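You operate a simulated robot arm through the tools that you are given. There is no shell and no other tool. Be economical: measure what you need, move in short steps, check, and stop when the job is done.

Carry out the task below with a simulated robot arm. There is one attempt and no reset: what you move stays moved.

JOB
Put the 12 black fan from the beige table on the blue board there and the 24 black fan on the top of the orange bench. Lift the right rear ribbed cover open. The order is free.

The check looks at the end state, three seconds after you hand in, the way a careful person would. Anything else that was tipped, shoved, dropped, spilled or broken makes it a failure. A push-on lid holds only when it is set on centred and level and pressed home; a screw cap is set on level and turned clockwise until tight.

ROBOT AND FRAMES
A 7-joint arm with a two-finger parallel gripper on a trunk, on a base that drives. Base frame: it is fixed to the floor where the robot stands at the start and does not move with it; the origin is under the middle of the robot, x ahead of it, y to its left, z up; the surface under the hand at the start is at about z = 0.78. Readings come in m, rad, newtons and seconds.
With the tool pointing down near the work surface it reaches from about 0.24 to 0.7 m from the robot's upright axis, wherever it stands. Its first joint turns from -2.496 to 2.496 rad. Places, roughly: right rear ribbed cover [-4.9, 1.2, 1]; top of the orange bench [-1.8, 1.7, 0.8]. Payload 3 kg.
The tool frame sits at the grasp point between the pads (the TCP): z along the fingers, y along the line on which they close. The tips reach 0.03 m beyond it. Largest opening 0.11 m; finger width 0.02, thickness 0.01; the body of the gripper, 0.048 by 0.112 m, starts 0.055 m behind the TCP.
Orientation is told as [roll, pitch, yaw] about the base's x, y, z axes, in that order, counted from this pose: with the fingers straight down and closing along the base's y, the tool's x points along the base's -x, its y along +y and its z along -z.

CONTROLS
- The arm moves only by the tool drive_tool. Its argument "deltas" is one flat list of numbers, 7 for each row, row after row: the opening in per cent of the stroke, from 0 (shut) to 100 (fully open), then the shift along the tool's x, y, z in m, then the turn, a rotation vector about the tool's x, y, z in rad. In form: [hand, x, y, z, wx, wy, wz, hand, x, y, z, wx, wy, wz, ...]. A call has 1 to 20 rows; each row shifts and turns the commanded pose from where the row before left it, along the tool's axes as they then stand. A row lasts 0.2 s, in which the tool goes at most 0.05 m and 0.15 rad; a call with a longer step from one row to the next is refused whole, and so is a gripper value outside its range. Where a pose cannot be reached the arm comes as near as it can. A force on the tool above 40 N (or 10 N above the force at the start of the call, whichever is more), or a blocked arm, ends the call early, and 0.2 s more pass. The fingers move at their own pace (about 0.108 m/s each) and stop on an object; they squeeze with about 20 N. The grip force told is the motor's: it shows also when the fingers shut on nothing. Time passes only in rows, and 0.2 s behind the last, so rows that do not move let the fingers close. The reply holds the time, the measured pose of the TCP, the force on the tool along the base axes, the opening and the grip force, in the units named above and with some noise, with the torque about the TCP (base axes, N m) and any sound that the robot's microphone picked up, and new pictures: "show" is both (left out), scene, wrist or none.
- Cameras (640 x 400 px; columns grow to the right, rows downward): "scene" is now at [0.1451, -0.0291, 1.6924]; the picture's right is [-0.42, -0.91, -0.00], its down [-0.75, 0.35, -0.56] and it looks along [0.51, -0.24, -0.83] (base axes); focal length 267 px, centre (320, 200). "wrist" rides on the gripper at [0.072, 0.017, -0.103] in the tool frame; the picture's right is [-0.23, 0.97, 0.00], its down [-0.76, -0.18, -0.62] and it looks along [-0.61, -0.14, 0.78] (tool axes); focal length 222 px, centre (320, 200). There is no depth. A picture from a camera that has moved, and an enlarged one, comes with that camera's place and axes in the base frame and with its lens.
- lift_body(by): slides the trunk up (or, below 0, down) by that many m; the arm and the scene camera ride with it, the base frame stays. It gives what a move gives, with no picture.
- steer(legs): drives the robot by 1 to 6 legs, each [ahead, left, turn to the left] in m, m and rad, along the robot's own axes; the way and the turn of a leg run together, so that a leg with both is an arc; at most 1.5 m and 3.142 rad a leg. The arm and the cameras ride along, it lands a little off, and it stops where it bumps. It gives what a move gives, and a new picture of the scene camera.
- head_to(pan, tilt): turns the head with the scene camera to pan (to the left, within 1.501 rad either way) and tilt (down, from -0.506 to 1.204), counted from straight ahead of the robot. It gives what a move gives, and a new picture of the scene camera.
- enlarge(camera, box): a new picture of the part [left, top, right, bottom] of that camera's present view, enlarged. No time passes.
- finish_job(): hands the job in; it is judged then, once.

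Work in short steps. Places have to be worked out from the pictures, the camera data and where the tool is seen: move nearer, look again, correct. Check each grasp and each placing, and mend what went wrong. You have 165 turns and 260 pictures in all, those below and enlarged ones among them. Open the gripper and draw the arm clear of the work before you hand the job in, unless the task says otherwise; then end with one line.

The tools are called after ">>>" as a command line: name --argument value ..., lists and objects as JSON in quotes. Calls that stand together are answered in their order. drive_tool: Moves the arm, as the interface text tells. Its arguments: {"type":"object","properties":{"deltas":{"type":"array","items":{"type":"number"}},"show":{"type":"string","enum":["both","scene","wrist","none"]}},"required":["deltas"]} The other tools are called the same way: lift_body (by) slides the trunk up or down; steer (legs) drives the base; head_to (pan, tilt) turns the head that bears the scene camera; enlarge (camera, box) takes an enlarged picture of a part of a camera's view; finish_job () hands the job in.

At the start:

```text
time: 0.0
ee_pos: [0.7182, -0.2511, 0.9397]
orientation: [0.0, -0.001, 0.001]
force: [0.3, 0.3, 0.0]
torque: [-0.01, 0.0, -0.02]
width: 0.1098
finger_force: 0.1
trunk travel left (down, up): [-0.825, 0.065]
robot x, y, heading: [0.0002, -0.0031, -0.004]
head pan, tilt: [-0.433, 0.97]
```

scene: 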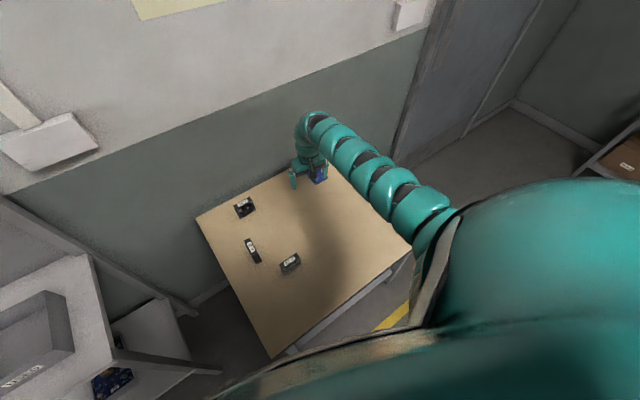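
wrist: 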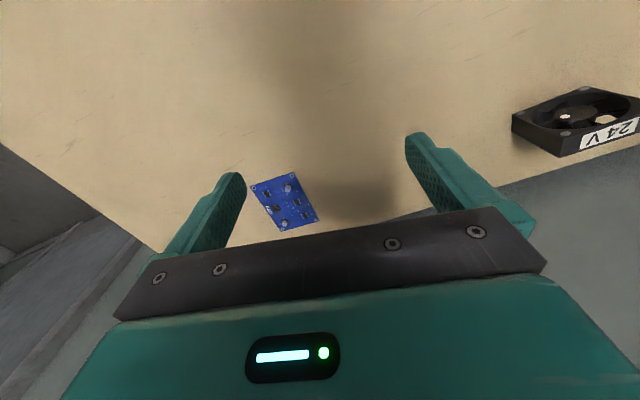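

The scene shows a beige table with three black objects and a blue board near the hand. I enlarge to read the labels.

>>> enlarge --camera "scene" --box '[190, 130, 420, 290]'

>>> enlarge --camera "wrist" --box '[220, 80, 640, 260]'

```text
2.50 times, centred on (305, 210) of scene
camera zoom: at [0.1451, -0.0291, 1.6924], right [-0.42, -0.91, 0.0], down [-0.75, 0.35, -0.56], along [0.51, -0.24, -0.83], focal length 668 px, centre (358, 175)
```

zoom: 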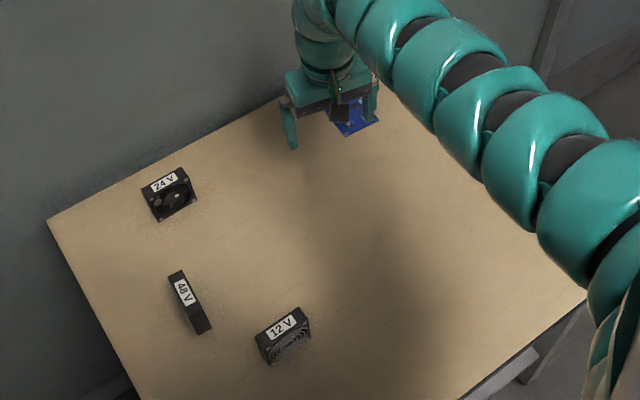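

```text
1.52 times, centred on (430, 170) of wrist
camera zoom: at [0.6445, -0.2343, 1.0435], right [0.23, 0.97, 0.0], down [0.76, -0.18, 0.62], along [0.61, -0.14, -0.78], focal length 338 px, centre (152, 246)
```

zoom: 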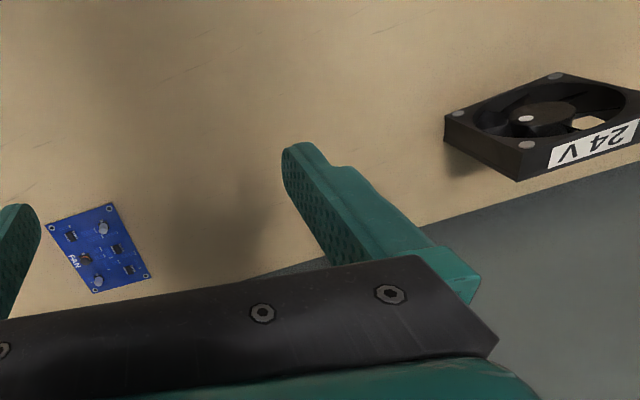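

The fans seem to stand on edge with labels on top; I put the 12 V at about (0.50,-0.08), the 24 V at (0.79,0.0), and the board at (0.83,-0.34). I move the hand back and up to view the 12 V fan from the wrist.

>>> drive_tool --deltas '[100, 0.037, 0.021, -0.0075, 0, 0, 0, 100, 0.037, 0.021, -0.0075, 0, 0, 0, 100, 0.037, 0.021, -0.0075, 0, 0, 0, 100, 0.037, 0.021, -0.0075, 0, 0, 0, 100, 0.037, 0.021, -0.0075, 0, 0, 0, 100, 0.037, 0.021, -0.0075, 0, 0, 0, 100, 0.037, 0.021, -0.0075, 0, 0, 0, 100, 0.037, 0.021, -0.0075, 0, 0, 0]'

```text
time: 1.8
ee_pos: [0.6198, -0.0856, 0.9205]
orientation: [0.001, 0.001, 0.002]
force: [-0.3, -0.2, 0.3]
torque: [-0.03, 0.0, 0.02]
width: 0.1099
finger_force: 0.0
out of reach, approached as far as the arm can: row 2, 3, 4, 5, 6, 7, 8
trunk travel left (down, up): [-0.825, 0.065]
robot x, y, heading: [0.0029, -0.0003, -0.0]
head pan, tilt: [-0.433, 0.97]
camera scene: at [0.1451, -0.0283, 1.6925], right [-0.42, -0.91, 0.0], down [-0.75, 0.35, -0.57], along [0.51, -0.24, -0.82], focal length 267 px, centre (320, 200)
camera wrist: at [0.546, -0.0682, 1.0248], right [0.23, 0.97, 0.0], down [0.76, -0.18, 0.62], along [0.61, -0.14, -0.78], focal length 222 px, centre (320, 200)
```

scene: 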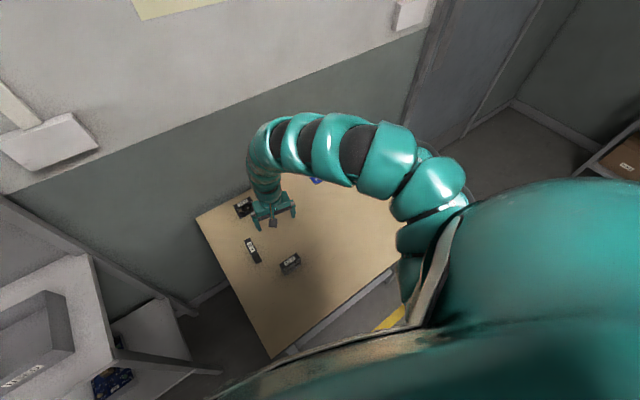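
wrist: 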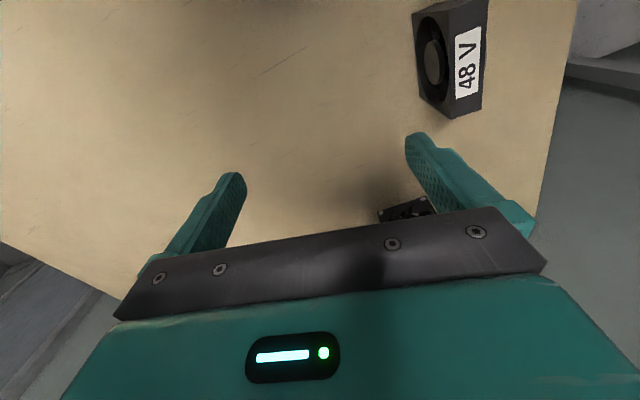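

The arm stopped at x=0.62, likely a limit for the raised hand. I raise the trunk, which puts the hand relatively lower, and continue back at the same height.

>>> lift_body --by 0.06

>>> drive_tool --deltas '[100, 0.03, 0, 0.01, 0, 0, 0, 100, 0.03, 0, 0.01, 0, 0, 0, 100, 0.03, 0, 0.01, 0, 0, 0, 100, 0.03, 0, 0.01, 0, 0, 0, 100, 0.03, 0, 0.01, 0, 0, 0, 100, 0.03, 0, 0.01, 0, 0, 0]'

```text
time: 2.8
ee_pos: [0.6197, -0.0851, 0.9798]
orientation: [0.0, 0.003, 0.001]
force: [0.1, -0.3, 0.3]
torque: [0.01, 0.0, 0.03]
width: 0.1101
finger_force: 0.0
trunk travel left (down, up): [-0.885, 0.005]
robot x, y, heading: [0.0021, 0.0029, 0.002]
head pan, tilt: [-0.433, 0.97]
```

```text
time: 4.2
ee_pos: [0.6185, -0.0855, 0.9808]
orientation: [0.0, 0.001, -0.001]
force: [0.1, 0.2, -0.6]
torque: [0.03, 0.03, -0.01]
width: 0.11
finger_force: 0.1
out of reach, approached as far as the arm can: row 1, 2, 3, 4, 5, 6
trunk travel left (down, up): [-0.885, 0.005]
robot x, y, heading: [0.0018, 0.0011, 0.001]
head pan, tilt: [-0.433, 0.97]
camera scene: at [0.1452, -0.029, 1.7524], right [-0.42, -0.91, 0.0], down [-0.75, 0.35, -0.56], along [0.51, -0.24, -0.83], focal length 267 px, centre (320, 200)
camera wrist: at [0.5461, -0.0688, 1.0848], right [0.23, 0.97, 0.0], down [0.76, -0.18, 0.62], along [0.61, -0.14, -0.78], focal length 222 px, centre (320, 200)
```

scene: 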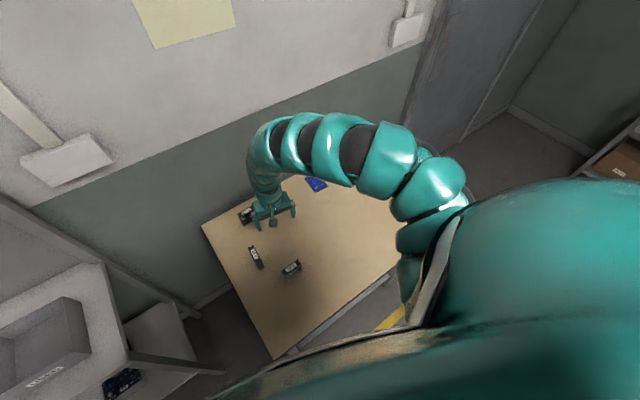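
wrist: 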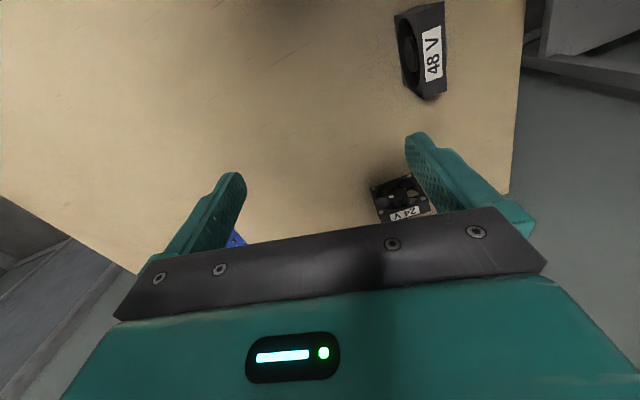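

It remains blocked in x only. I test descending a little, then moving back.

>>> drive_tool --deltas '[100, 0, 0, 0.03, 0, 0, 0, 100, 0, 0, 0.03, 0, 0, 0, 100, 0.03, 0, 0, 0, 0, 0, 100, 0.03, 0, 0, 0, 0, 0]' --show "none"

>>> drive_tool --deltas '[100, 0, 0, 0, 0, 0, 0.12, 100, 0, 0, 0, 0, 0, 0.12, 100, 0.03, 0, 0, 0, 0, 0, 100, 0.03, 0, 0, 0, 0, 0]' --show "none"

```text
time: 5.2
ee_pos: [0.59, -0.0843, 0.9208]
orientation: [-0.001, 0.004, 0.0]
force: [0.2, 0.7, -0.3]
torque: [0.0, 0.02, 0.0]
width: 0.1101
finger_force: 0.1
out of reach, approached as far as the arm can: row 4
trunk travel left (down, up): [-0.885, 0.005]
robot x, y, heading: [0.0014, 0.0023, 0.002]
head pan, tilt: [-0.433, 0.97]
```

```text
time: 6.2
ee_pos: [0.5888, -0.087, 0.9207]
orientation: [0.0, 0.002, -0.24]
force: [-0.7, -0.1, 0.1]
torque: [-0.01, 0.03, 0.0]
width: 0.1099
finger_force: 0.0
out of reach, approached as far as the arm can: row 3, 4
trunk travel left (down, up): [-0.885, 0.005]
robot x, y, heading: [-0.0007, 0.0004, 0.002]
head pan, tilt: [-0.433, 0.97]
```

Closer reach needs a lower hand, so I back the robot up 0.17 m to bring the fan to a comfortable radius and restore the yaw to +0.18 (the fan's apparent angle).

>>> steer --legs '[[-0.17, 0, 0]]'

>>> drive_tool --deltas '[100, 0, 0, 0, 0, 0, -0.14, 100, 0, 0, 0, 0, 0, -0.14, 100, 0, 0, 0, 0, 0, -0.14]'

```text
time: 7.7
ee_pos: [0.4157, -0.0874, 0.92]
orientation: [0.0, 0.0, -0.243]
force: [-0.2, 1.3, 0.9]
torque: [0.01, -0.08, 0.02]
width: 0.11
finger_force: 0.0
trunk travel left (down, up): [-0.885, 0.005]
robot x, y, heading: [-0.1735, 0.0001, 0.0]
head pan, tilt: [-0.433, 0.97]
camera scene: at [-0.0271, -0.0292, 1.7526], right [-0.42, -0.91, 0.0], down [-0.75, 0.35, -0.57], along [0.51, -0.24, -0.82], focal length 267 px, centre (320, 200)
```

scene: 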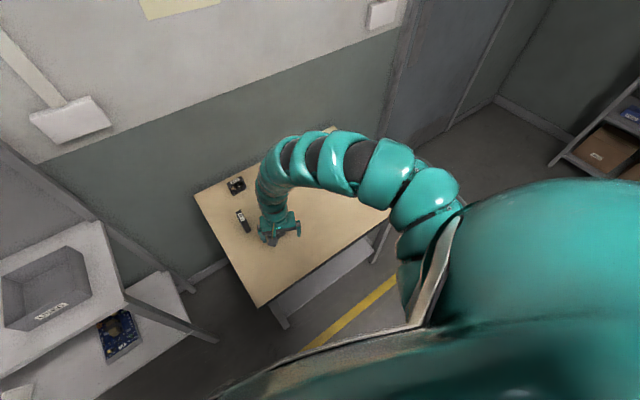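

```text
time: 8.5
ee_pos: [0.4178, -0.0869, 0.9197]
orientation: [0.0, 0.003, 0.18]
force: [-0.4, 0.7, -0.1]
torque: [0.0, -0.04, -0.04]
width: 0.1098
finger_force: 0.0
trunk travel left (down, up): [-0.885, 0.005]
robot x, y, heading: [-0.1727, 0.0024, -0.003]
head pan, tilt: [-0.433, 0.97]
camera scene: at [-0.025, -0.0291, 1.7524], right [-0.42, -0.91, 0.0], down [-0.75, 0.35, -0.56], along [0.51, -0.24, -0.83], focal length 267 px, centre (320, 200)
camera wrist: at [0.3432, -0.0832, 1.024], right [0.05, 1.0, 0.0], down [0.78, -0.04, 0.62], along [0.62, -0.03, -0.78], focal length 222 px, centre (320, 200)
```

scene: 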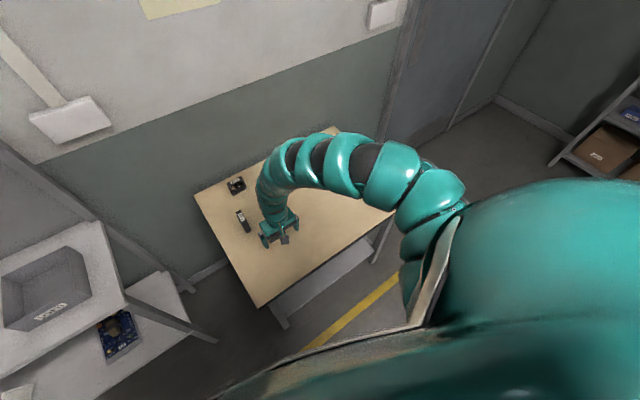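
wrist: 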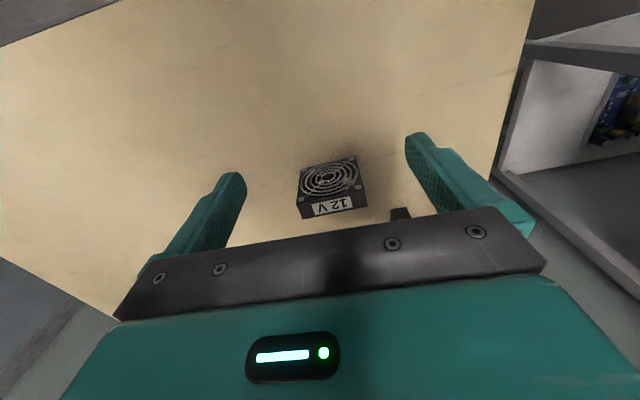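

Fan in view; I enlarge it to read its pose.

>>> enlarge --camera "wrist" --box '[240, 120, 440, 240]'

```text
3.20 times, centred on (340, 180) of wrist
camera zoom: at [0.3432, -0.0832, 1.024], right [0.05, 1.0, 0.0], down [0.78, -0.04, 0.62], along [0.62, -0.03, -0.78], focal length 711 px, centre (256, 264)
```

zoom: 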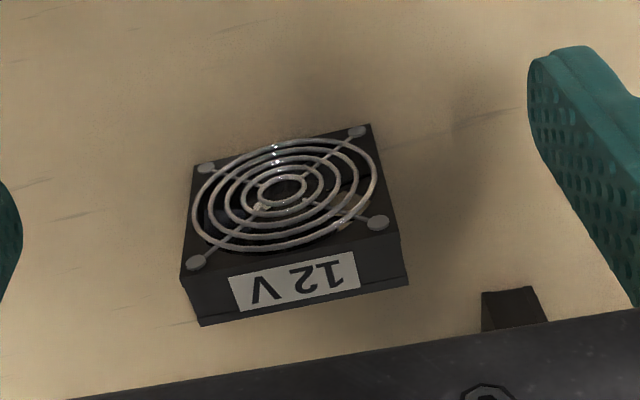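

Fan is 70×70×~22 mm, upright, centre (0.490,-0.078), yaw 0.217, top at z≈0.85. I align above it, then check before descending.

>>> drive_tool --deltas '[100, 0, 0, 0, 0, 0, -0.037, 100, -0.036, -0.0034, 0, 0, 0, 0, 100, -0.036, -0.0034, 0, 0, 0, 0, 100, 0, 0, 0, 0, 0, 0]'

```text
time: 9.5
ee_pos: [0.4898, -0.0778, 0.9213]
orientation: [0.0, 0.002, 0.215]
force: [0.5, -0.2, -1.1]
torque: [0.01, -0.04, 0.02]
width: 0.1098
finger_force: 0.0
trunk travel left (down, up): [-0.885, 0.005]
robot x, y, heading: [-0.1692, -0.0011, -0.002]
head pan, tilt: [-0.433, 0.97]
camera scene: at [-0.0257, -0.029, 1.7525], right [-0.42, -0.91, 0.0], down [-0.75, 0.35, -0.57], along [0.51, -0.24, -0.82], focal length 267 px, centre (320, 200)
camera wrist: at [0.415, -0.0777, 1.0241], right [0.01, 1.0, 0.0], down [0.78, -0.01, 0.62], along [0.62, -0.01, -0.78], focal length 222 px, centre (320, 200)
```

scene: 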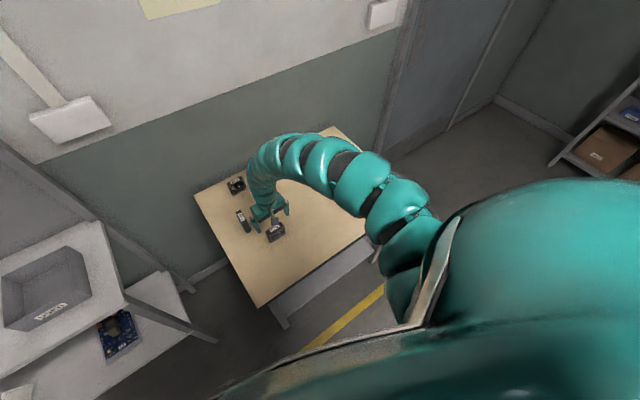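
wrist: 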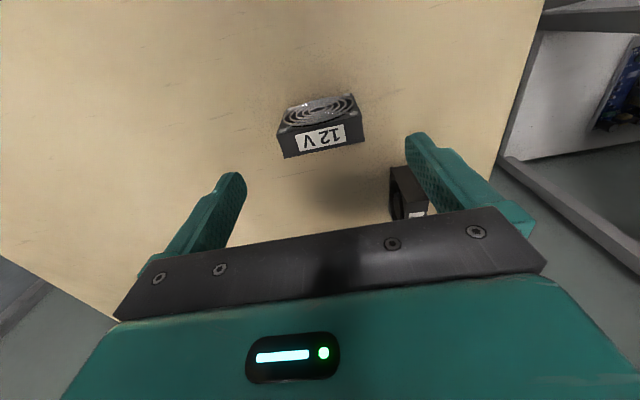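

Aligned. I descend to z≈0.832 and close.

>>> drive_tool --deltas '[100, 0, 0, 0.03, 0, 0, 0, 100, 0, 0, 0.03, 0, 0, 0, 100, 0, 0, 0.029, 0, 0, 0, 100, 0, 0, 0, 0, 0, 0, 40, 0, 0, 0, 0, 0, 0, 40, 0, 0, 0, 0, 0, 0, 40, 0, 0, 0, 0, 0, 0]'

```text
time: 11.1
ee_pos: [0.4899, -0.0792, 0.8309]
orientation: [0.002, 0.001, 0.214]
force: [2.1, -0.8, 1.6]
torque: [-0.09, -0.09, 0.03]
width: 0.0696
finger_force: 20.1
trunk travel left (down, up): [-0.885, 0.005]
robot x, y, heading: [-0.1709, 0.0, -0.002]
head pan, tilt: [-0.433, 0.97]
camera scene: at [-0.0255, -0.0291, 1.7525], right [-0.42, -0.91, 0.0], down [-0.75, 0.35, -0.57], along [0.51, -0.24, -0.82], focal length 267 px, centre (320, 200)
camera wrist: at [0.4153, -0.0793, 0.935], right [0.01, 1.0, 0.0], down [0.78, -0.01, 0.62], along [0.62, -0.01, -0.78], focal length 222 px, centre (320, 200)
```

scene: 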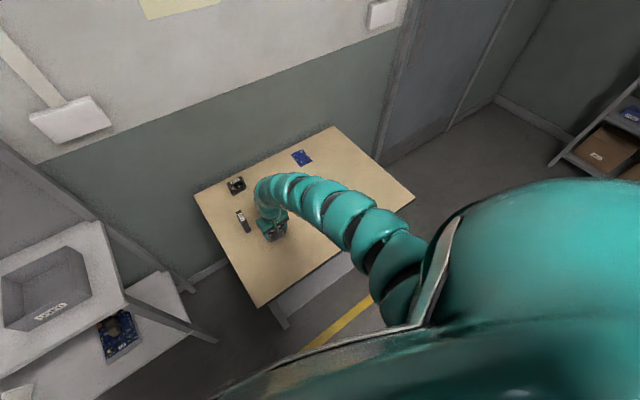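
wrist: 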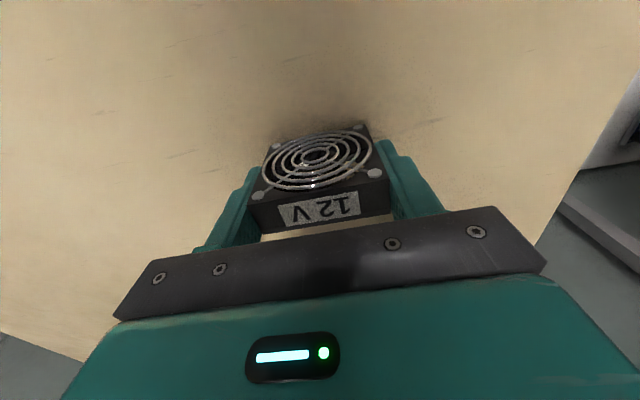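

Gripped at 70 mm. I lift it and look at the board in enlargement.

>>> drive_tool --deltas '[40, 0, 0, -0.03, 0, 0, 0, 40, 0, 0, -0.03, 0, 0, 0, 40, 0, 0, -0.025, 0, 0, 0, 40, 0, 0, 0, 0, 0, 0]' --show "wrist"

>>> enlarge --camera "scene" --box '[180, 120, 420, 270]'

```text
time: 12.1
ee_pos: [0.4901, -0.0785, 0.9153]
orientation: [0.0, 0.001, 0.214]
force: [-0.2, -0.1, -0.6]
torque: [-0.02, 0.01, -0.03]
width: 0.0696
finger_force: 19.7
trunk travel left (down, up): [-0.885, 0.005]
robot x, y, heading: [-0.172, 0.0001, -0.004]
head pan, tilt: [-0.433, 0.97]
camera wrist: at [0.4146, -0.0782, 1.02], right [0.02, 1.0, 0.0], down [0.78, -0.01, 0.62], along [0.62, -0.01, -0.78], focal length 222 px, centre (320, 200)
```

wrist: 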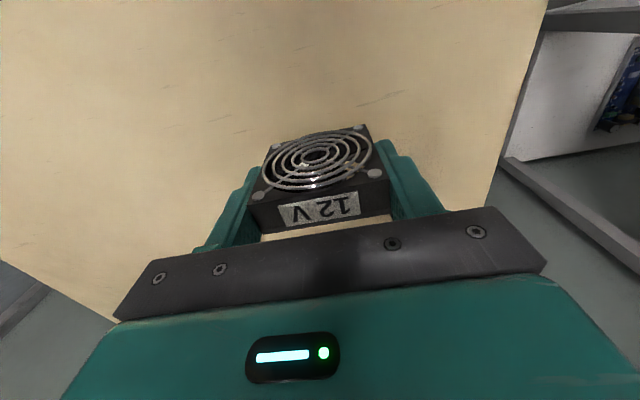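

```text
2.67 times, centred on (300, 195) of scene
camera zoom: at [-0.025, -0.0294, 1.7524], right [-0.42, -0.91, 0.0], down [-0.75, 0.35, -0.56], along [0.51, -0.24, -0.83], focal length 712 px, centre (373, 213)
```

zoom: 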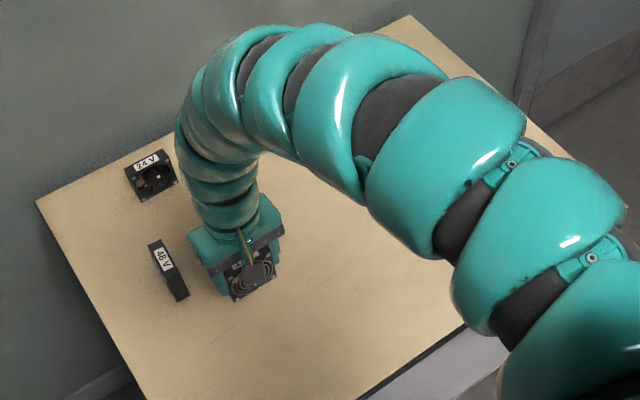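

Fan held. I'll reach the board from the front, moving the robot to about (0.05,-0.47) with heading 0.2; first strafe right, turn, then look.

>>> steer --legs '[[0, -0.47, 0], [0, 0, 0.2]]'

>>> enlarge --camera "scene" --box '[180, 120, 420, 270]'

```text
time: 15.7
ee_pos: [0.4911, -0.4221, 0.9161]
orientation: [0.001, 0.002, 0.418]
force: [-0.3, 0.5, -1.0]
torque: [-0.02, 0.0, -0.02]
width: 0.0696
finger_force: 19.6
trunk travel left (down, up): [-0.885, 0.005]
robot x, y, heading: [-0.1701, -0.4784, 0.2]
head pan, tilt: [-0.433, 0.97]
camera scene: at [-0.0225, -0.4768, 1.7524], right [-0.23, -0.97, 0.0], down [-0.8, 0.19, -0.56], along [0.55, -0.13, -0.83], focal length 267 px, centre (320, 200)
```

scene: 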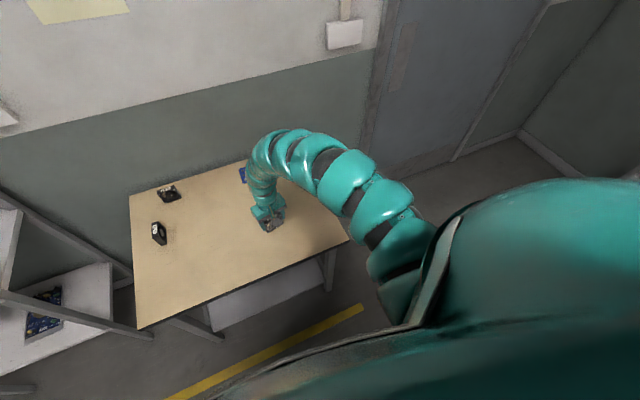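

```text
2.67 times, centred on (300, 195) of scene
camera zoom: at [-0.0225, -0.4768, 1.7524], right [-0.23, -0.97, 0.0], down [-0.8, 0.19, -0.56], along [0.55, -0.13, -0.83], focal length 712 px, centre (373, 213)
```

zoom: 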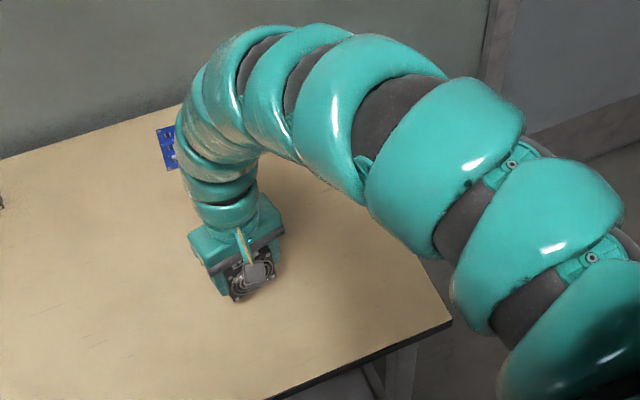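

Hand clear of everything. I drive forward 0.24 m toward the table, keeping ~0.29 m from its edge.

>>> steer --legs '[[0.24, 0, 0]]'

>>> drive_tool --deltas '[40, 0, 0, 0, 0, 0, 0]' --show "wrist"

```text
time: 17.4
ee_pos: [0.7273, -0.3758, 0.9155]
orientation: [0.0, 0.003, 0.416]
force: [0.4, -0.2, -0.8]
torque: [0.01, 0.01, -0.01]
width: 0.0697
finger_force: 19.9
trunk travel left (down, up): [-0.885, 0.005]
robot x, y, heading: [0.0624, -0.4334, 0.199]
head pan, tilt: [-0.433, 0.97]
camera scene: at [0.2141, -0.43, 1.7523], right [-0.23, -0.97, 0.0], down [-0.8, 0.19, -0.56], along [0.55, -0.13, -0.83], focal length 267 px, centre (320, 200)
```

scene: 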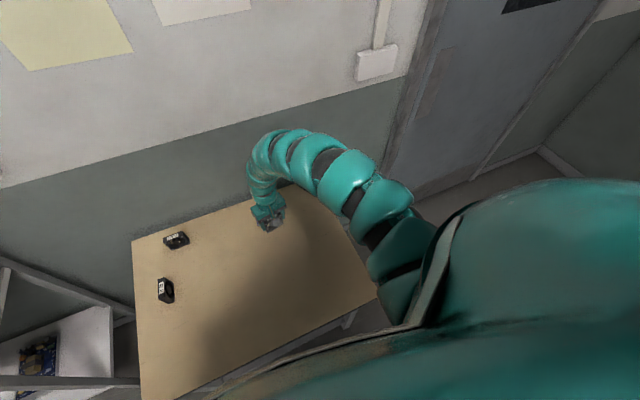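

```text
time: 17.8
ee_pos: [0.7272, -0.376, 0.9163]
orientation: [0.0, 0.001, 0.413]
force: [-0.6, 0.2, -1.4]
torque: [0.02, 0.0, 0.0]
width: 0.0696
finger_force: 19.9
trunk travel left (down, up): [-0.885, 0.005]
robot x, y, heading: [0.0623, -0.4304, 0.197]
head pan, tilt: [-0.433, 0.97]
camera wrist: at [0.6533, -0.3904, 1.0201], right [-0.18, 0.98, 0.0], down [0.77, 0.14, 0.62], along [0.61, 0.11, -0.78], focal length 222 px, centre (320, 200)
```

wrist: 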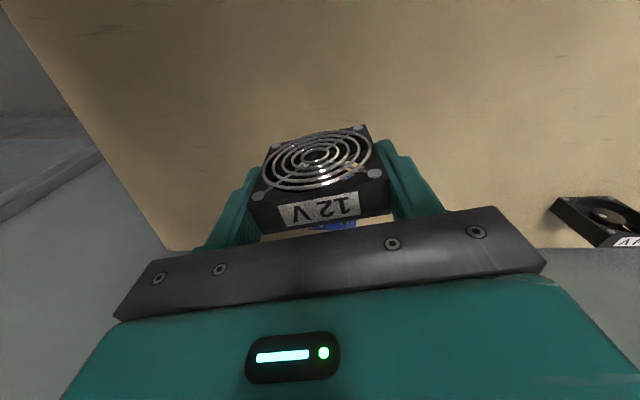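

The held fan hides the board. I shift the hand left so both cameras see the board without obstruction.

>>> drive_tool --deltas '[40, -0.008, 0.043, 0, 0, 0, 0, 40, -0.008, 0.043, 0, 0, 0, 0, 40, -0.008, 0.043, 0, 0, 0, 0, 40, -0.008, 0.043, 0, 0, 0, 0, 40, -0.008, 0.043, 0, 0, 0, 0]'

>>> enlarge --camera "wrist" --box '[60, 100, 260, 260]'

```text
time: 19.0
ee_pos: [0.6745, -0.1624, 0.9162]
orientation: [-0.002, 0.002, 0.413]
force: [-0.7, -0.5, -1.0]
torque: [-0.05, -0.03, 0.02]
width: 0.0696
finger_force: 20.0
trunk travel left (down, up): [-0.885, 0.005]
robot x, y, heading: [0.0634, -0.4296, 0.2]
head pan, tilt: [-0.433, 0.97]
camera scene: at [0.2112, -0.4281, 1.7527], right [-0.23, -0.97, 0.0], down [-0.8, 0.19, -0.57], along [0.55, -0.13, -0.82], focal length 267 px, centre (320, 200)
camera wrist: at [0.6011, -0.1754, 1.0207], right [-0.18, 0.98, 0.0], down [0.77, 0.14, 0.62], along [0.61, 0.11, -0.78], focal length 222 px, centre (320, 200)
```

scene: 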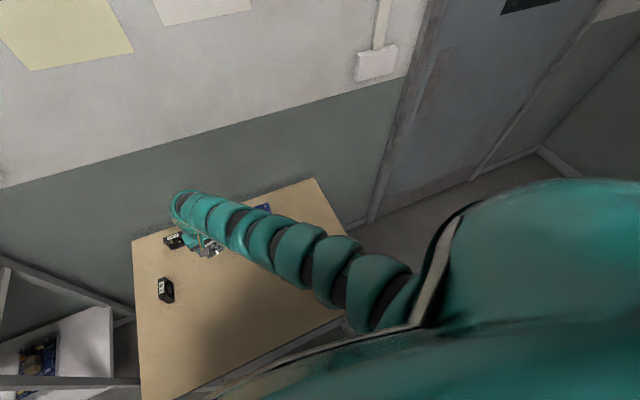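
wrist: 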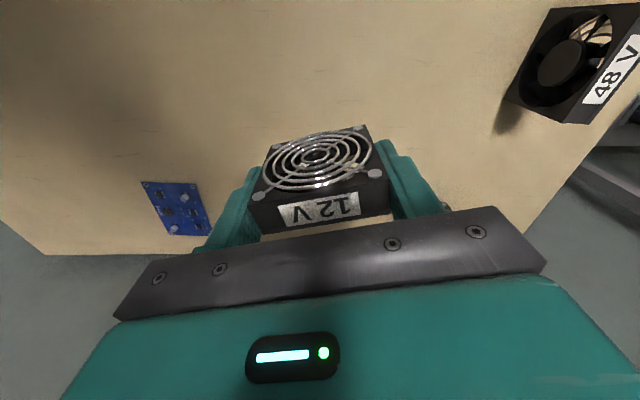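

```text
2.50 times, centred on (160, 180) of wrist
camera zoom: at [0.6011, -0.1754, 1.0207], right [-0.18, 0.98, 0.0], down [0.77, 0.14, 0.62], along [0.61, 0.11, -0.78], focal length 555 px, centre (720, 250)
```

zoom: 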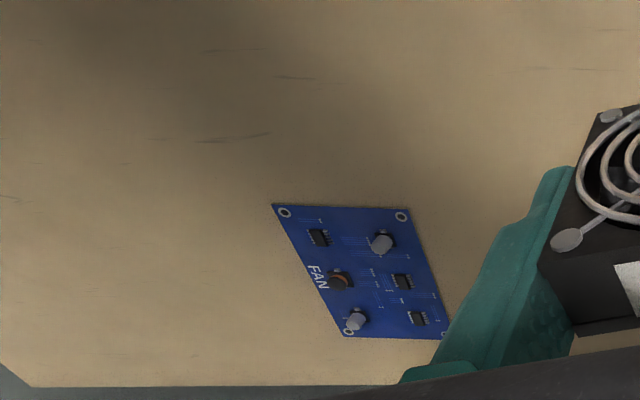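

The board is 69×99 mm, centre (0.844,-0.335), long axis at yaw ≈0.14, with small components in two columns leaving a clear strip along its length. I measure the held fan's thickness and offset precisely.

>>> enlarge --camera "wrist" --box '[220, 100, 420, 250]'

>>> enlarge --camera "wrist" --box '[130, 170, 220, 245]'

```text
2.67 times, centred on (320, 175) of wrist
camera zoom: at [0.6011, -0.1754, 1.0207], right [-0.18, 0.98, 0.0], down [0.77, 0.14, 0.62], along [0.61, 0.11, -0.78], focal length 592 px, centre (320, 267)
```

zoom: 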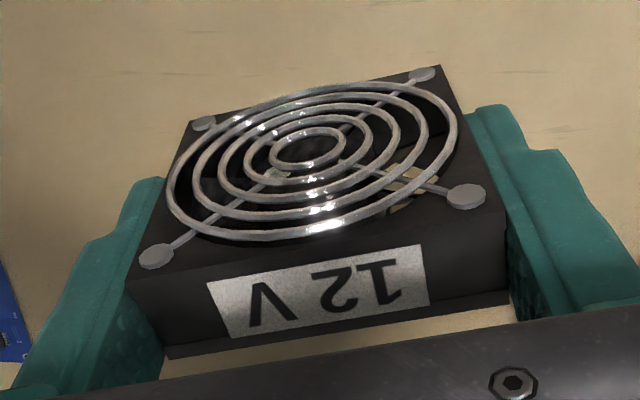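

```text
5.33 times, centred on (175, 208) of wrist
camera zoom: at [0.6011, -0.1754, 1.0207], right [-0.18, 0.98, 0.0], down [0.77, 0.14, 0.62], along [0.61, 0.11, -0.78], focal length 1185 px, centre (1093, 160)
```

zoom: 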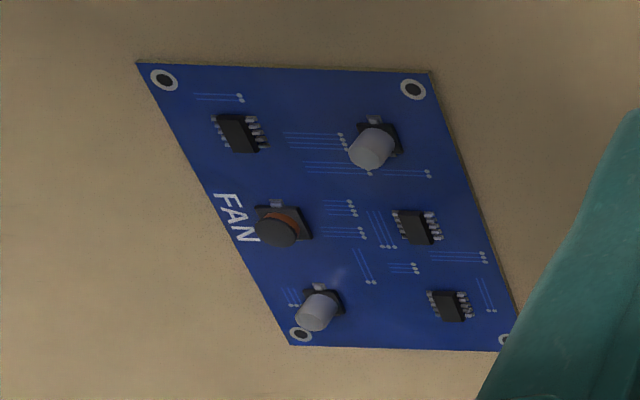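

The clear strip is ~22 mm wide and the fan ~19.5 mm thick, so I'll stand the fan along the board's long axis in the strip. I move back toward the board and yaw the hand to about 1.71.

>>> drive_tool --deltas '[40, 0.01, -0.0425, 0, 0, 0, 0, 40, 0.01, -0.0425, 0, 0, 0, 0, 40, 0.01, -0.0425, 0, 0, 0, 0, 40, 0.01, -0.0425, 0, 0, 0, 0, 40, 0, 0, 0, 0, 0, -0.13, 40, 0, 0, 0, 0, 0, -0.13, 40, 0, 0, 0, 0, 0, -0.13, 40, 0, 0, 0, 0, 0, -0.13, 40, 0, 0, 0, 0, 0, -0.13, 40, 0, 0, 0, 0, 0, -0.13, 40, 0, 0, 0, 0, 0, -0.13, 40, 0, 0, 0, 0, 0, -0.13, 40, 0, 0, 0, 0, 0, -0.13, 40, 0, 0, 0, 0, 0, -0.13]'

```text
time: 22.0
ee_pos: [0.7095, -0.3349, 0.9161]
orientation: [0.0, -0.001, 1.72]
force: [-0.3, 0.6, -0.7]
torque: [0.0, 0.0, 0.0]
width: 0.0693
finger_force: 20.0
trunk travel left (down, up): [-0.885, 0.005]
robot x, y, heading: [0.0661, -0.4309, 0.198]
head pan, tilt: [-0.433, 0.97]
camera scene: at [0.2129, -0.4302, 1.7524], right [-0.23, -0.97, 0.0], down [-0.8, 0.19, -0.56], along [0.55, -0.13, -0.83], focal length 267 px, centre (320, 200)
camera wrist: at [0.7027, -0.4096, 1.0202], right [-1.0, 0.08, 0.0], down [0.06, 0.78, 0.62], along [0.05, 0.62, -0.78], focal length 222 px, centre (320, 200)
```

scene: 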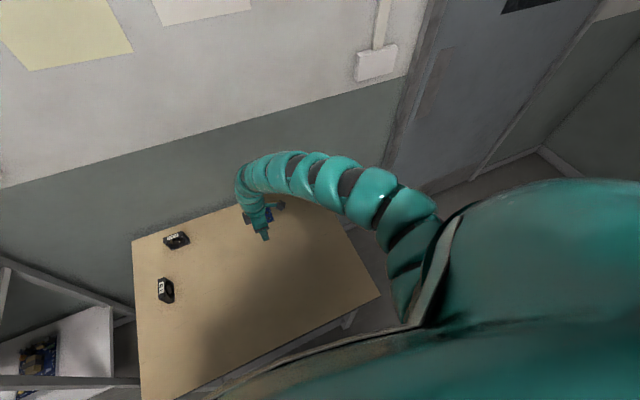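
wrist: 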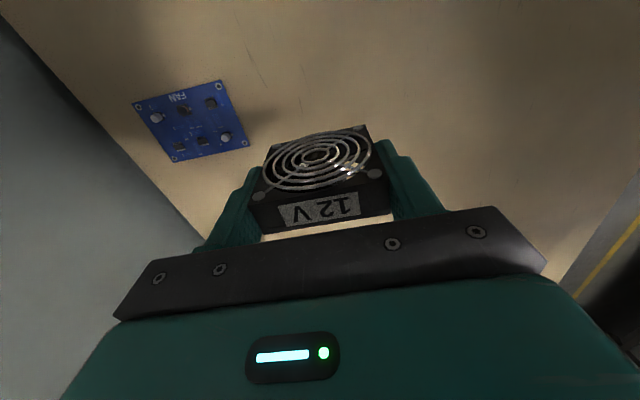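

Excellent view of the board beside the fan. Enlarge for precise corners.

>>> enlarge --camera "wrist" --box '[120, 70, 260, 170]'

```text
4.00 times, centred on (190, 120) of wrist
camera zoom: at [0.7027, -0.4096, 1.0202], right [-1.0, 0.08, 0.0], down [0.06, 0.78, 0.62], along [0.05, 0.62, -0.78], focal length 888 px, centre (840, 520)
```

zoom: 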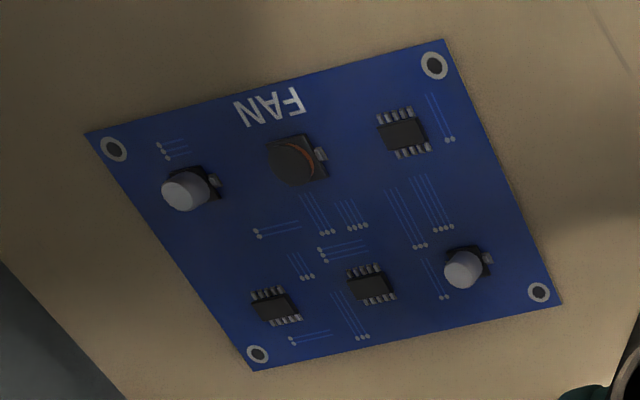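

In tool axes the board centre is at (0.017,-0.135), rotation 0.015, and the clear strip is centred at x≈0.017. I move over it at this height and check reach.

>>> drive_tool --deltas '[40, 0, 0, 0, 0, 0, 0.015, 40, 0.0036, -0.034, 0, 0, 0, 0, 40, 0.0036, -0.034, 0, 0, 0, 0, 40, 0.0036, -0.034, 0, 0, 0, 0, 40, 0.0036, -0.033, 0, 0, 0, 0, 40, 0, 0, 0, 0, 0, 0]'

```text
time: 23.4
ee_pos: [0.7933, -0.3418, 0.9266]
orientation: [0.001, 0.0, 1.701]
force: [-0.4, 0.9, -1.5]
torque: [0.0, -0.01, 0.0]
width: 0.0696
finger_force: 20.4
out of reach, approached as far as the arm can: row 4, 5
trunk travel left (down, up): [-0.885, 0.005]
robot x, y, heading: [0.0679, -0.4302, 0.2]
head pan, tilt: [-0.433, 0.97]
camera scene: at [0.2128, -0.4296, 1.7524], right [-0.23, -0.97, 0.0], down [-0.8, 0.19, -0.56], along [0.55, -0.13, -0.83], focal length 267 px, centre (320, 200)
camera wrist: at [0.7857, -0.4162, 1.031], right [-1.0, 0.1, 0.0], down [0.08, 0.78, 0.62], along [0.06, 0.62, -0.78], focal length 222 px, centre (320, 200)
```

scene: 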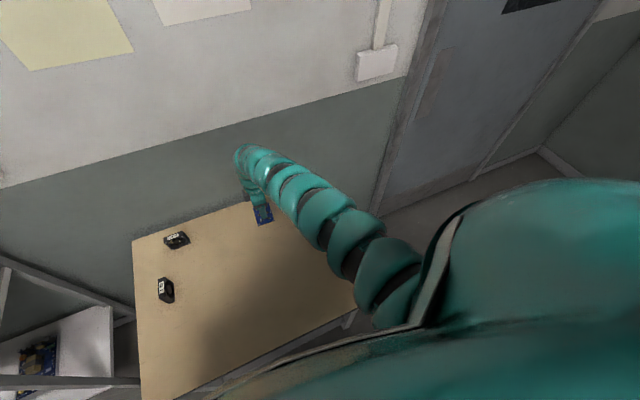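
wrist: 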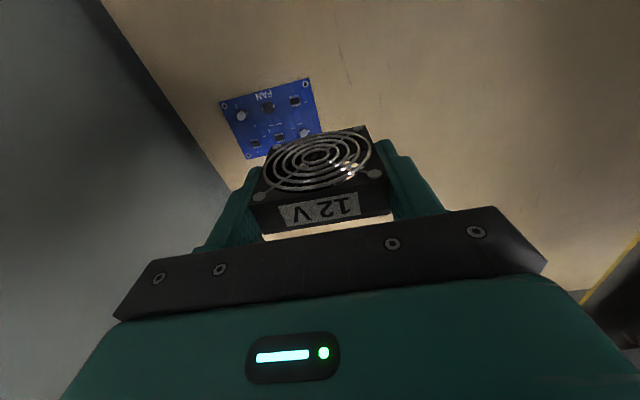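

Reach runs out at this height; lowering the trunk extends it. I lower 0.05, raise the hand again, then extend.

>>> lift_body --by -0.05

>>> drive_tool --deltas '[40, 0, 0, -0.03, 0, 0, 0, 40, 0, 0, -0.03, 0, 0, 0]' --show "none"

>>> lift_body --by -0.05

>>> drive_tool --deltas '[40, 0, 0, -0.03, 0, 0, 0, 40, 0, 0, -0.03, 0, 0, 0]' --show "wrist"

```text
time: 24.4
ee_pos: [0.7944, -0.3436, 0.8779]
orientation: [0.0, 0.0, 1.7]
force: [0.4, -0.1, -0.4]
torque: [0.04, 0.01, 0.03]
width: 0.0697
finger_force: 19.7
trunk travel left (down, up): [-0.835, 0.055]
robot x, y, heading: [0.0691, -0.4312, 0.199]
head pan, tilt: [-0.433, 0.97]
```

```text
time: 25.0
ee_pos: [0.793, -0.3435, 0.9363]
orientation: [0.002, 0.0, 1.701]
force: [0.1, -0.7, -1.2]
torque: [0.02, -0.02, -0.02]
width: 0.0697
finger_force: 20.0
trunk travel left (down, up): [-0.835, 0.055]
robot x, y, heading: [0.0641, -0.4295, 0.202]
head pan, tilt: [-0.433, 0.97]
```

```text
time: 25.9
ee_pos: [0.7936, -0.3417, 0.8852]
orientation: [0.003, -0.001, 1.7]
force: [0.0, -0.1, -0.4]
torque: [0.01, 0.01, 0.02]
width: 0.0698
finger_force: 19.7
trunk travel left (down, up): [-0.785, 0.105]
robot x, y, heading: [0.0678, -0.4306, 0.192]
head pan, tilt: [-0.433, 0.97]
```

```text
time: 26.5
ee_pos: [0.7946, -0.3403, 0.9466]
orientation: [0.0, -0.001, 1.701]
force: [-0.5, 0.3, -0.9]
torque: [-0.01, -0.02, -0.02]
width: 0.0697
finger_force: 20.0
trunk travel left (down, up): [-0.785, 0.105]
robot x, y, heading: [0.0636, -0.4331, 0.202]
head pan, tilt: [-0.433, 0.97]
camera wrist: at [0.7866, -0.4152, 1.0496], right [-1.0, 0.1, 0.0], down [0.08, 0.78, 0.62], along [0.06, 0.62, -0.78], focal length 222 px, centre (320, 200)
```

wrist: 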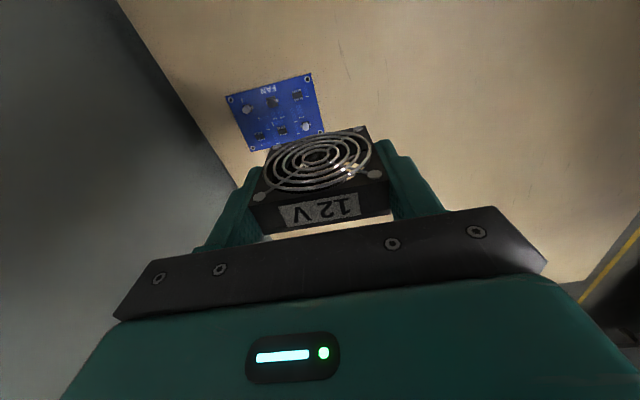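

Now I re-measure the board from here.

>>> enlarge --camera "wrist" --box '[215, 65, 340, 160]'

```text
4.21 times, centred on (278, 112) of wrist
camera zoom: at [0.7866, -0.4152, 1.0496], right [-1.0, 0.1, 0.0], down [0.08, 0.78, 0.62], along [0.06, 0.62, -0.78], focal length 935 px, centre (499, 568)
```

zoom: 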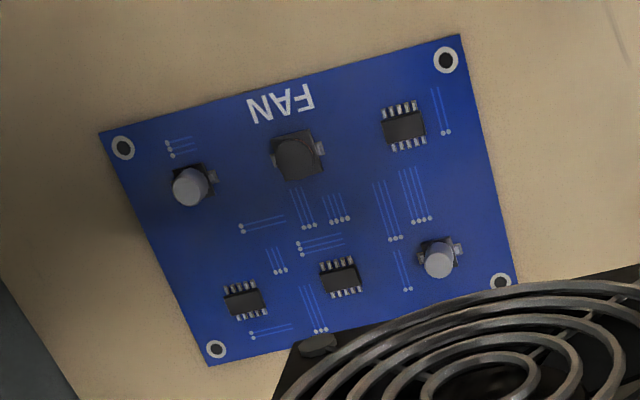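

Now centre is at tool (-0.002,-0.053), aligned in yaw. I move there and lower the trunk further as needed.

>>> drive_tool --deltas '[40, -0.0021, -0.0263, 0.005, 0, 0, 0, 40, -0.0022, -0.0264, 0.005, 0, 0, 0, 40, 0, 0, 0, 0, 0, 0]' --show "wrist"

```text
time: 27.3
ee_pos: [0.8372, -0.3351, 0.9386]
orientation: [0.002, 0.001, 1.697]
force: [0.0, -0.6, -1.6]
torque: [0.01, 0.02, -0.02]
width: 0.0696
finger_force: 19.9
out of reach, approached as far as the arm can: row 2
trunk travel left (down, up): [-0.785, 0.105]
robot x, y, heading: [0.063, -0.4302, 0.201]
head pan, tilt: [-0.433, 0.97]
camera wrist: at [0.8287, -0.409, 1.0412], right [-0.99, 0.1, 0.0], down [0.08, 0.78, 0.62], along [0.06, 0.62, -0.78], focal length 222 px, centre (320, 200)
```

wrist: 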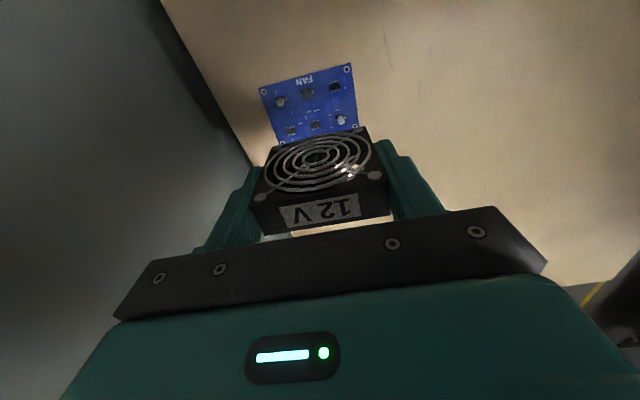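

Slightly short of reach. I lower the trunk 0.05 and complete the move, aiming for (0.846,-0.329).

>>> lift_body --by -0.05

>>> drive_tool --deltas '[40, -0.0047, -0.0098, 0, 0, 0, 0, 40, 0, 0, 0, 0, 0, 0]' --show "wrist"

>>> enlarge --camera "wrist" --box '[230, 40, 410, 180]'

```text
time: 28.2
ee_pos: [0.8359, -0.3331, 0.8873]
orientation: [0.002, 0.0, 1.7]
force: [0.1, -0.5, -0.3]
torque: [0.01, -0.01, 0.03]
width: 0.0695
finger_force: 19.9
trunk travel left (down, up): [-0.735, 0.155]
robot x, y, heading: [0.0613, -0.4341, 0.189]
head pan, tilt: [-0.433, 0.97]
```

```text
time: 28.8
ee_pos: [0.8367, -0.3332, 0.8871]
orientation: [0.002, 0.001, 1.7]
force: [-0.5, 0.1, -1.0]
torque: [0.0, -0.04, 0.01]
width: 0.0697
finger_force: 19.8
out of reach, approached as far as the arm can: row 1
trunk travel left (down, up): [-0.735, 0.155]
robot x, y, heading: [0.0649, -0.4312, 0.196]
head pan, tilt: [-0.433, 0.97]
camera wrist: at [0.8281, -0.4076, 0.9915], right [-0.99, 0.1, 0.0], down [0.08, 0.78, 0.62], along [0.06, 0.62, -0.78], focal length 222 px, centre (320, 200)
```

wrist: 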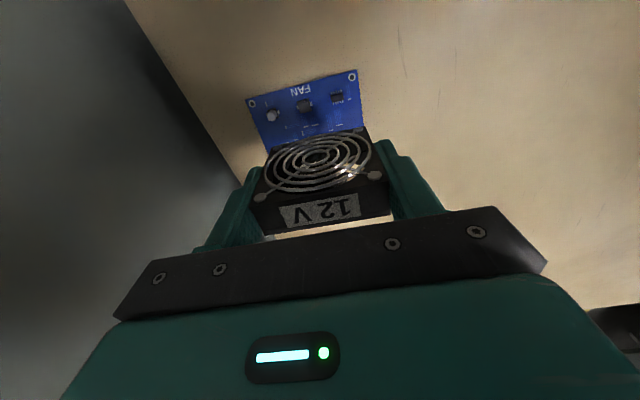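

```text
2.86 times, centred on (320, 110) of wrist
camera zoom: at [0.8281, -0.4076, 0.9915], right [-0.99, 0.1, 0.0], down [0.08, 0.78, 0.62], along [0.06, 0.62, -0.78], focal length 635 px, centre (320, 457)
```

zoom: 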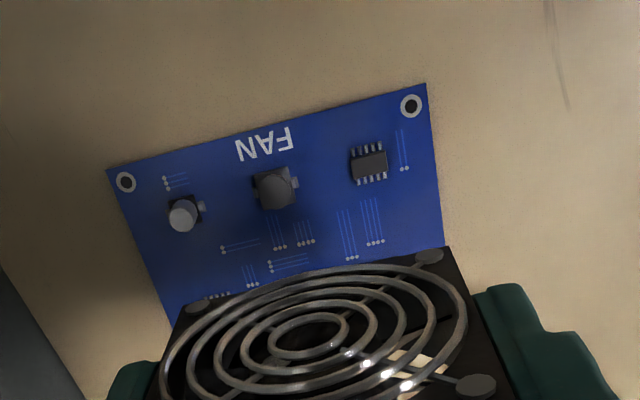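

Arm reach is at its limit; I drive the base 0.03 m forward, then correct with the arm.

>>> steer --legs '[[0.03, 0, 0]]'

>>> drive_tool --deltas '[40, 0, 0, 0, 0, 0, 0]' --show "wrist"

>>> enlarge --camera "wrist" --box '[230, 40, 410, 180]'

```text
time: 29.6
ee_pos: [0.8674, -0.3263, 0.8844]
orientation: [0.004, 0.0, 1.701]
force: [0.6, 0.8, -1.6]
torque: [-0.04, 0.01, 0.0]
width: 0.0695
finger_force: 20.1
trunk travel left (down, up): [-0.735, 0.155]
robot x, y, heading: [0.0914, -0.423, 0.197]
head pan, tilt: [-0.433, 0.97]
camera scene: at [0.245, -0.4238, 1.6021], right [-0.23, -0.97, 0.0], down [-0.8, 0.19, -0.56], along [0.55, -0.13, -0.83], focal length 267 px, centre (320, 200)
```

scene: 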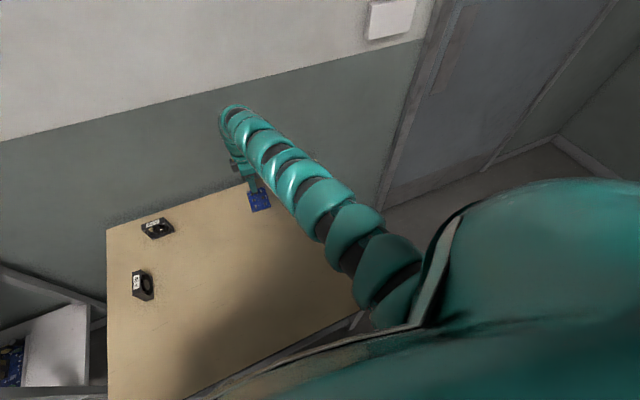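

```text
time: 30.0
ee_pos: [0.8666, -0.3276, 0.8867]
orientation: [0.001, -0.001, 1.7]
force: [0.6, 0.7, -1.0]
torque: [0.03, 0.01, 0.0]
width: 0.0695
finger_force: 19.9
trunk travel left (down, up): [-0.735, 0.155]
robot x, y, heading: [0.0935, -0.4254, 0.2]
head pan, tilt: [-0.433, 0.97]
camera wrist: at [0.8579, -0.4018, 0.991], right [-0.99, 0.1, 0.0], down [0.08, 0.78, 0.62], along [0.06, 0.62, -0.78], focal length 222 px, centre (320, 200)
```

wrist: 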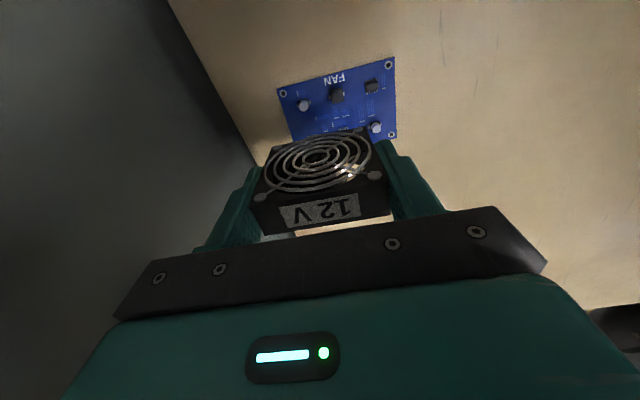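

```text
2.86 times, centred on (320, 110) of wrist
camera zoom: at [0.8579, -0.4018, 0.991], right [-0.99, 0.1, 0.0], down [0.08, 0.78, 0.62], along [0.06, 0.62, -0.78], focal length 635 px, centre (320, 457)
```

zoom: 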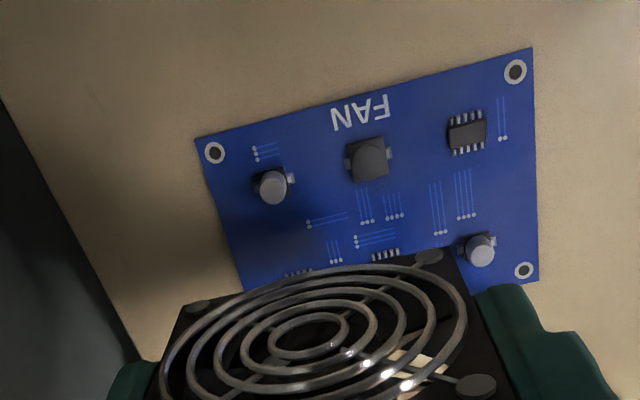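

Target is now tool shift (0, +0.020). Apply and verify.

>>> drive_tool --deltas '[40, 0, 0.0199, 0, 0, 0, 0, 40, 0, 0, 0.02, 0, 0, 0, 40, 0, 0, 0, 0, 0, 0]' --show "none"

>>> enlarge --camera "wrist" --box '[230, 40, 410, 180]'

```text
time: 30.8
ee_pos: [0.846, -0.3303, 0.8671]
orientation: [0.002, 0.0, 1.699]
force: [-0.5, 0.0, -0.8]
torque: [-0.01, 0.0, 0.02]
width: 0.0696
finger_force: 20.1
trunk travel left (down, up): [-0.735, 0.155]
robot x, y, heading: [0.0922, -0.4205, 0.198]
head pan, tilt: [-0.433, 0.97]
```

```text
2.86 times, centred on (320, 110) of wrist
camera zoom: at [0.8373, -0.4055, 0.9716], right [-0.99, 0.1, 0.0], down [0.08, 0.78, 0.62], along [0.06, 0.62, -0.78], focal length 635 px, centre (320, 457)
```

zoom: 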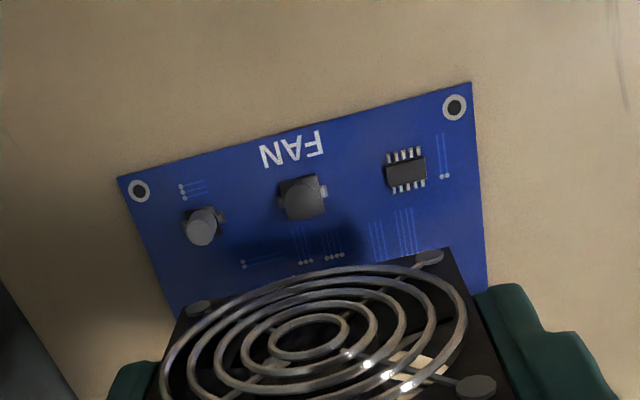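

Centred. I descend to just above the board and look again.

>>> drive_tool --deltas '[40, 0, 0, 0.015, 0, 0, 0, 40, 0, 0, 0.011, 0, 0, 0, 40, 0, 0, 0, 0, 0, 0]' --show "none"

>>> enlarge --camera "wrist" --box '[230, 40, 410, 180]'

```text
time: 31.6
ee_pos: [0.8462, -0.33, 0.8417]
orientation: [0.002, -0.001, 1.7]
force: [-0.8, 0.3, -0.7]
torque: [0.0, 0.02, -0.02]
width: 0.0697
finger_force: 20.2
trunk travel left (down, up): [-0.735, 0.155]
robot x, y, heading: [0.0922, -0.4257, 0.201]
head pan, tilt: [-0.433, 0.97]
```

```text
2.86 times, centred on (320, 110) of wrist
camera zoom: at [0.8376, -0.4041, 0.9451], right [-0.99, 0.1, 0.0], down [0.08, 0.78, 0.62], along [0.06, 0.62, -0.78], focal length 635 px, centre (320, 457)
```

zoom: 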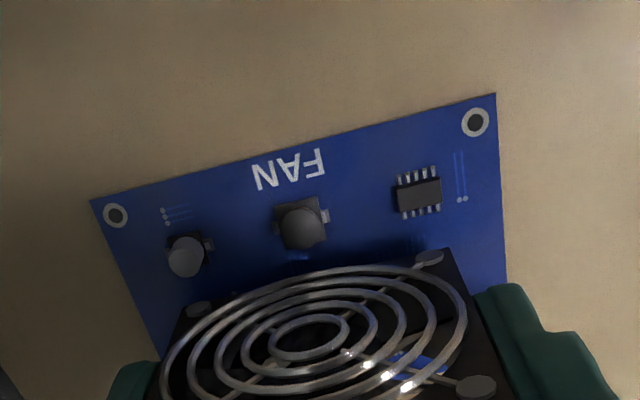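

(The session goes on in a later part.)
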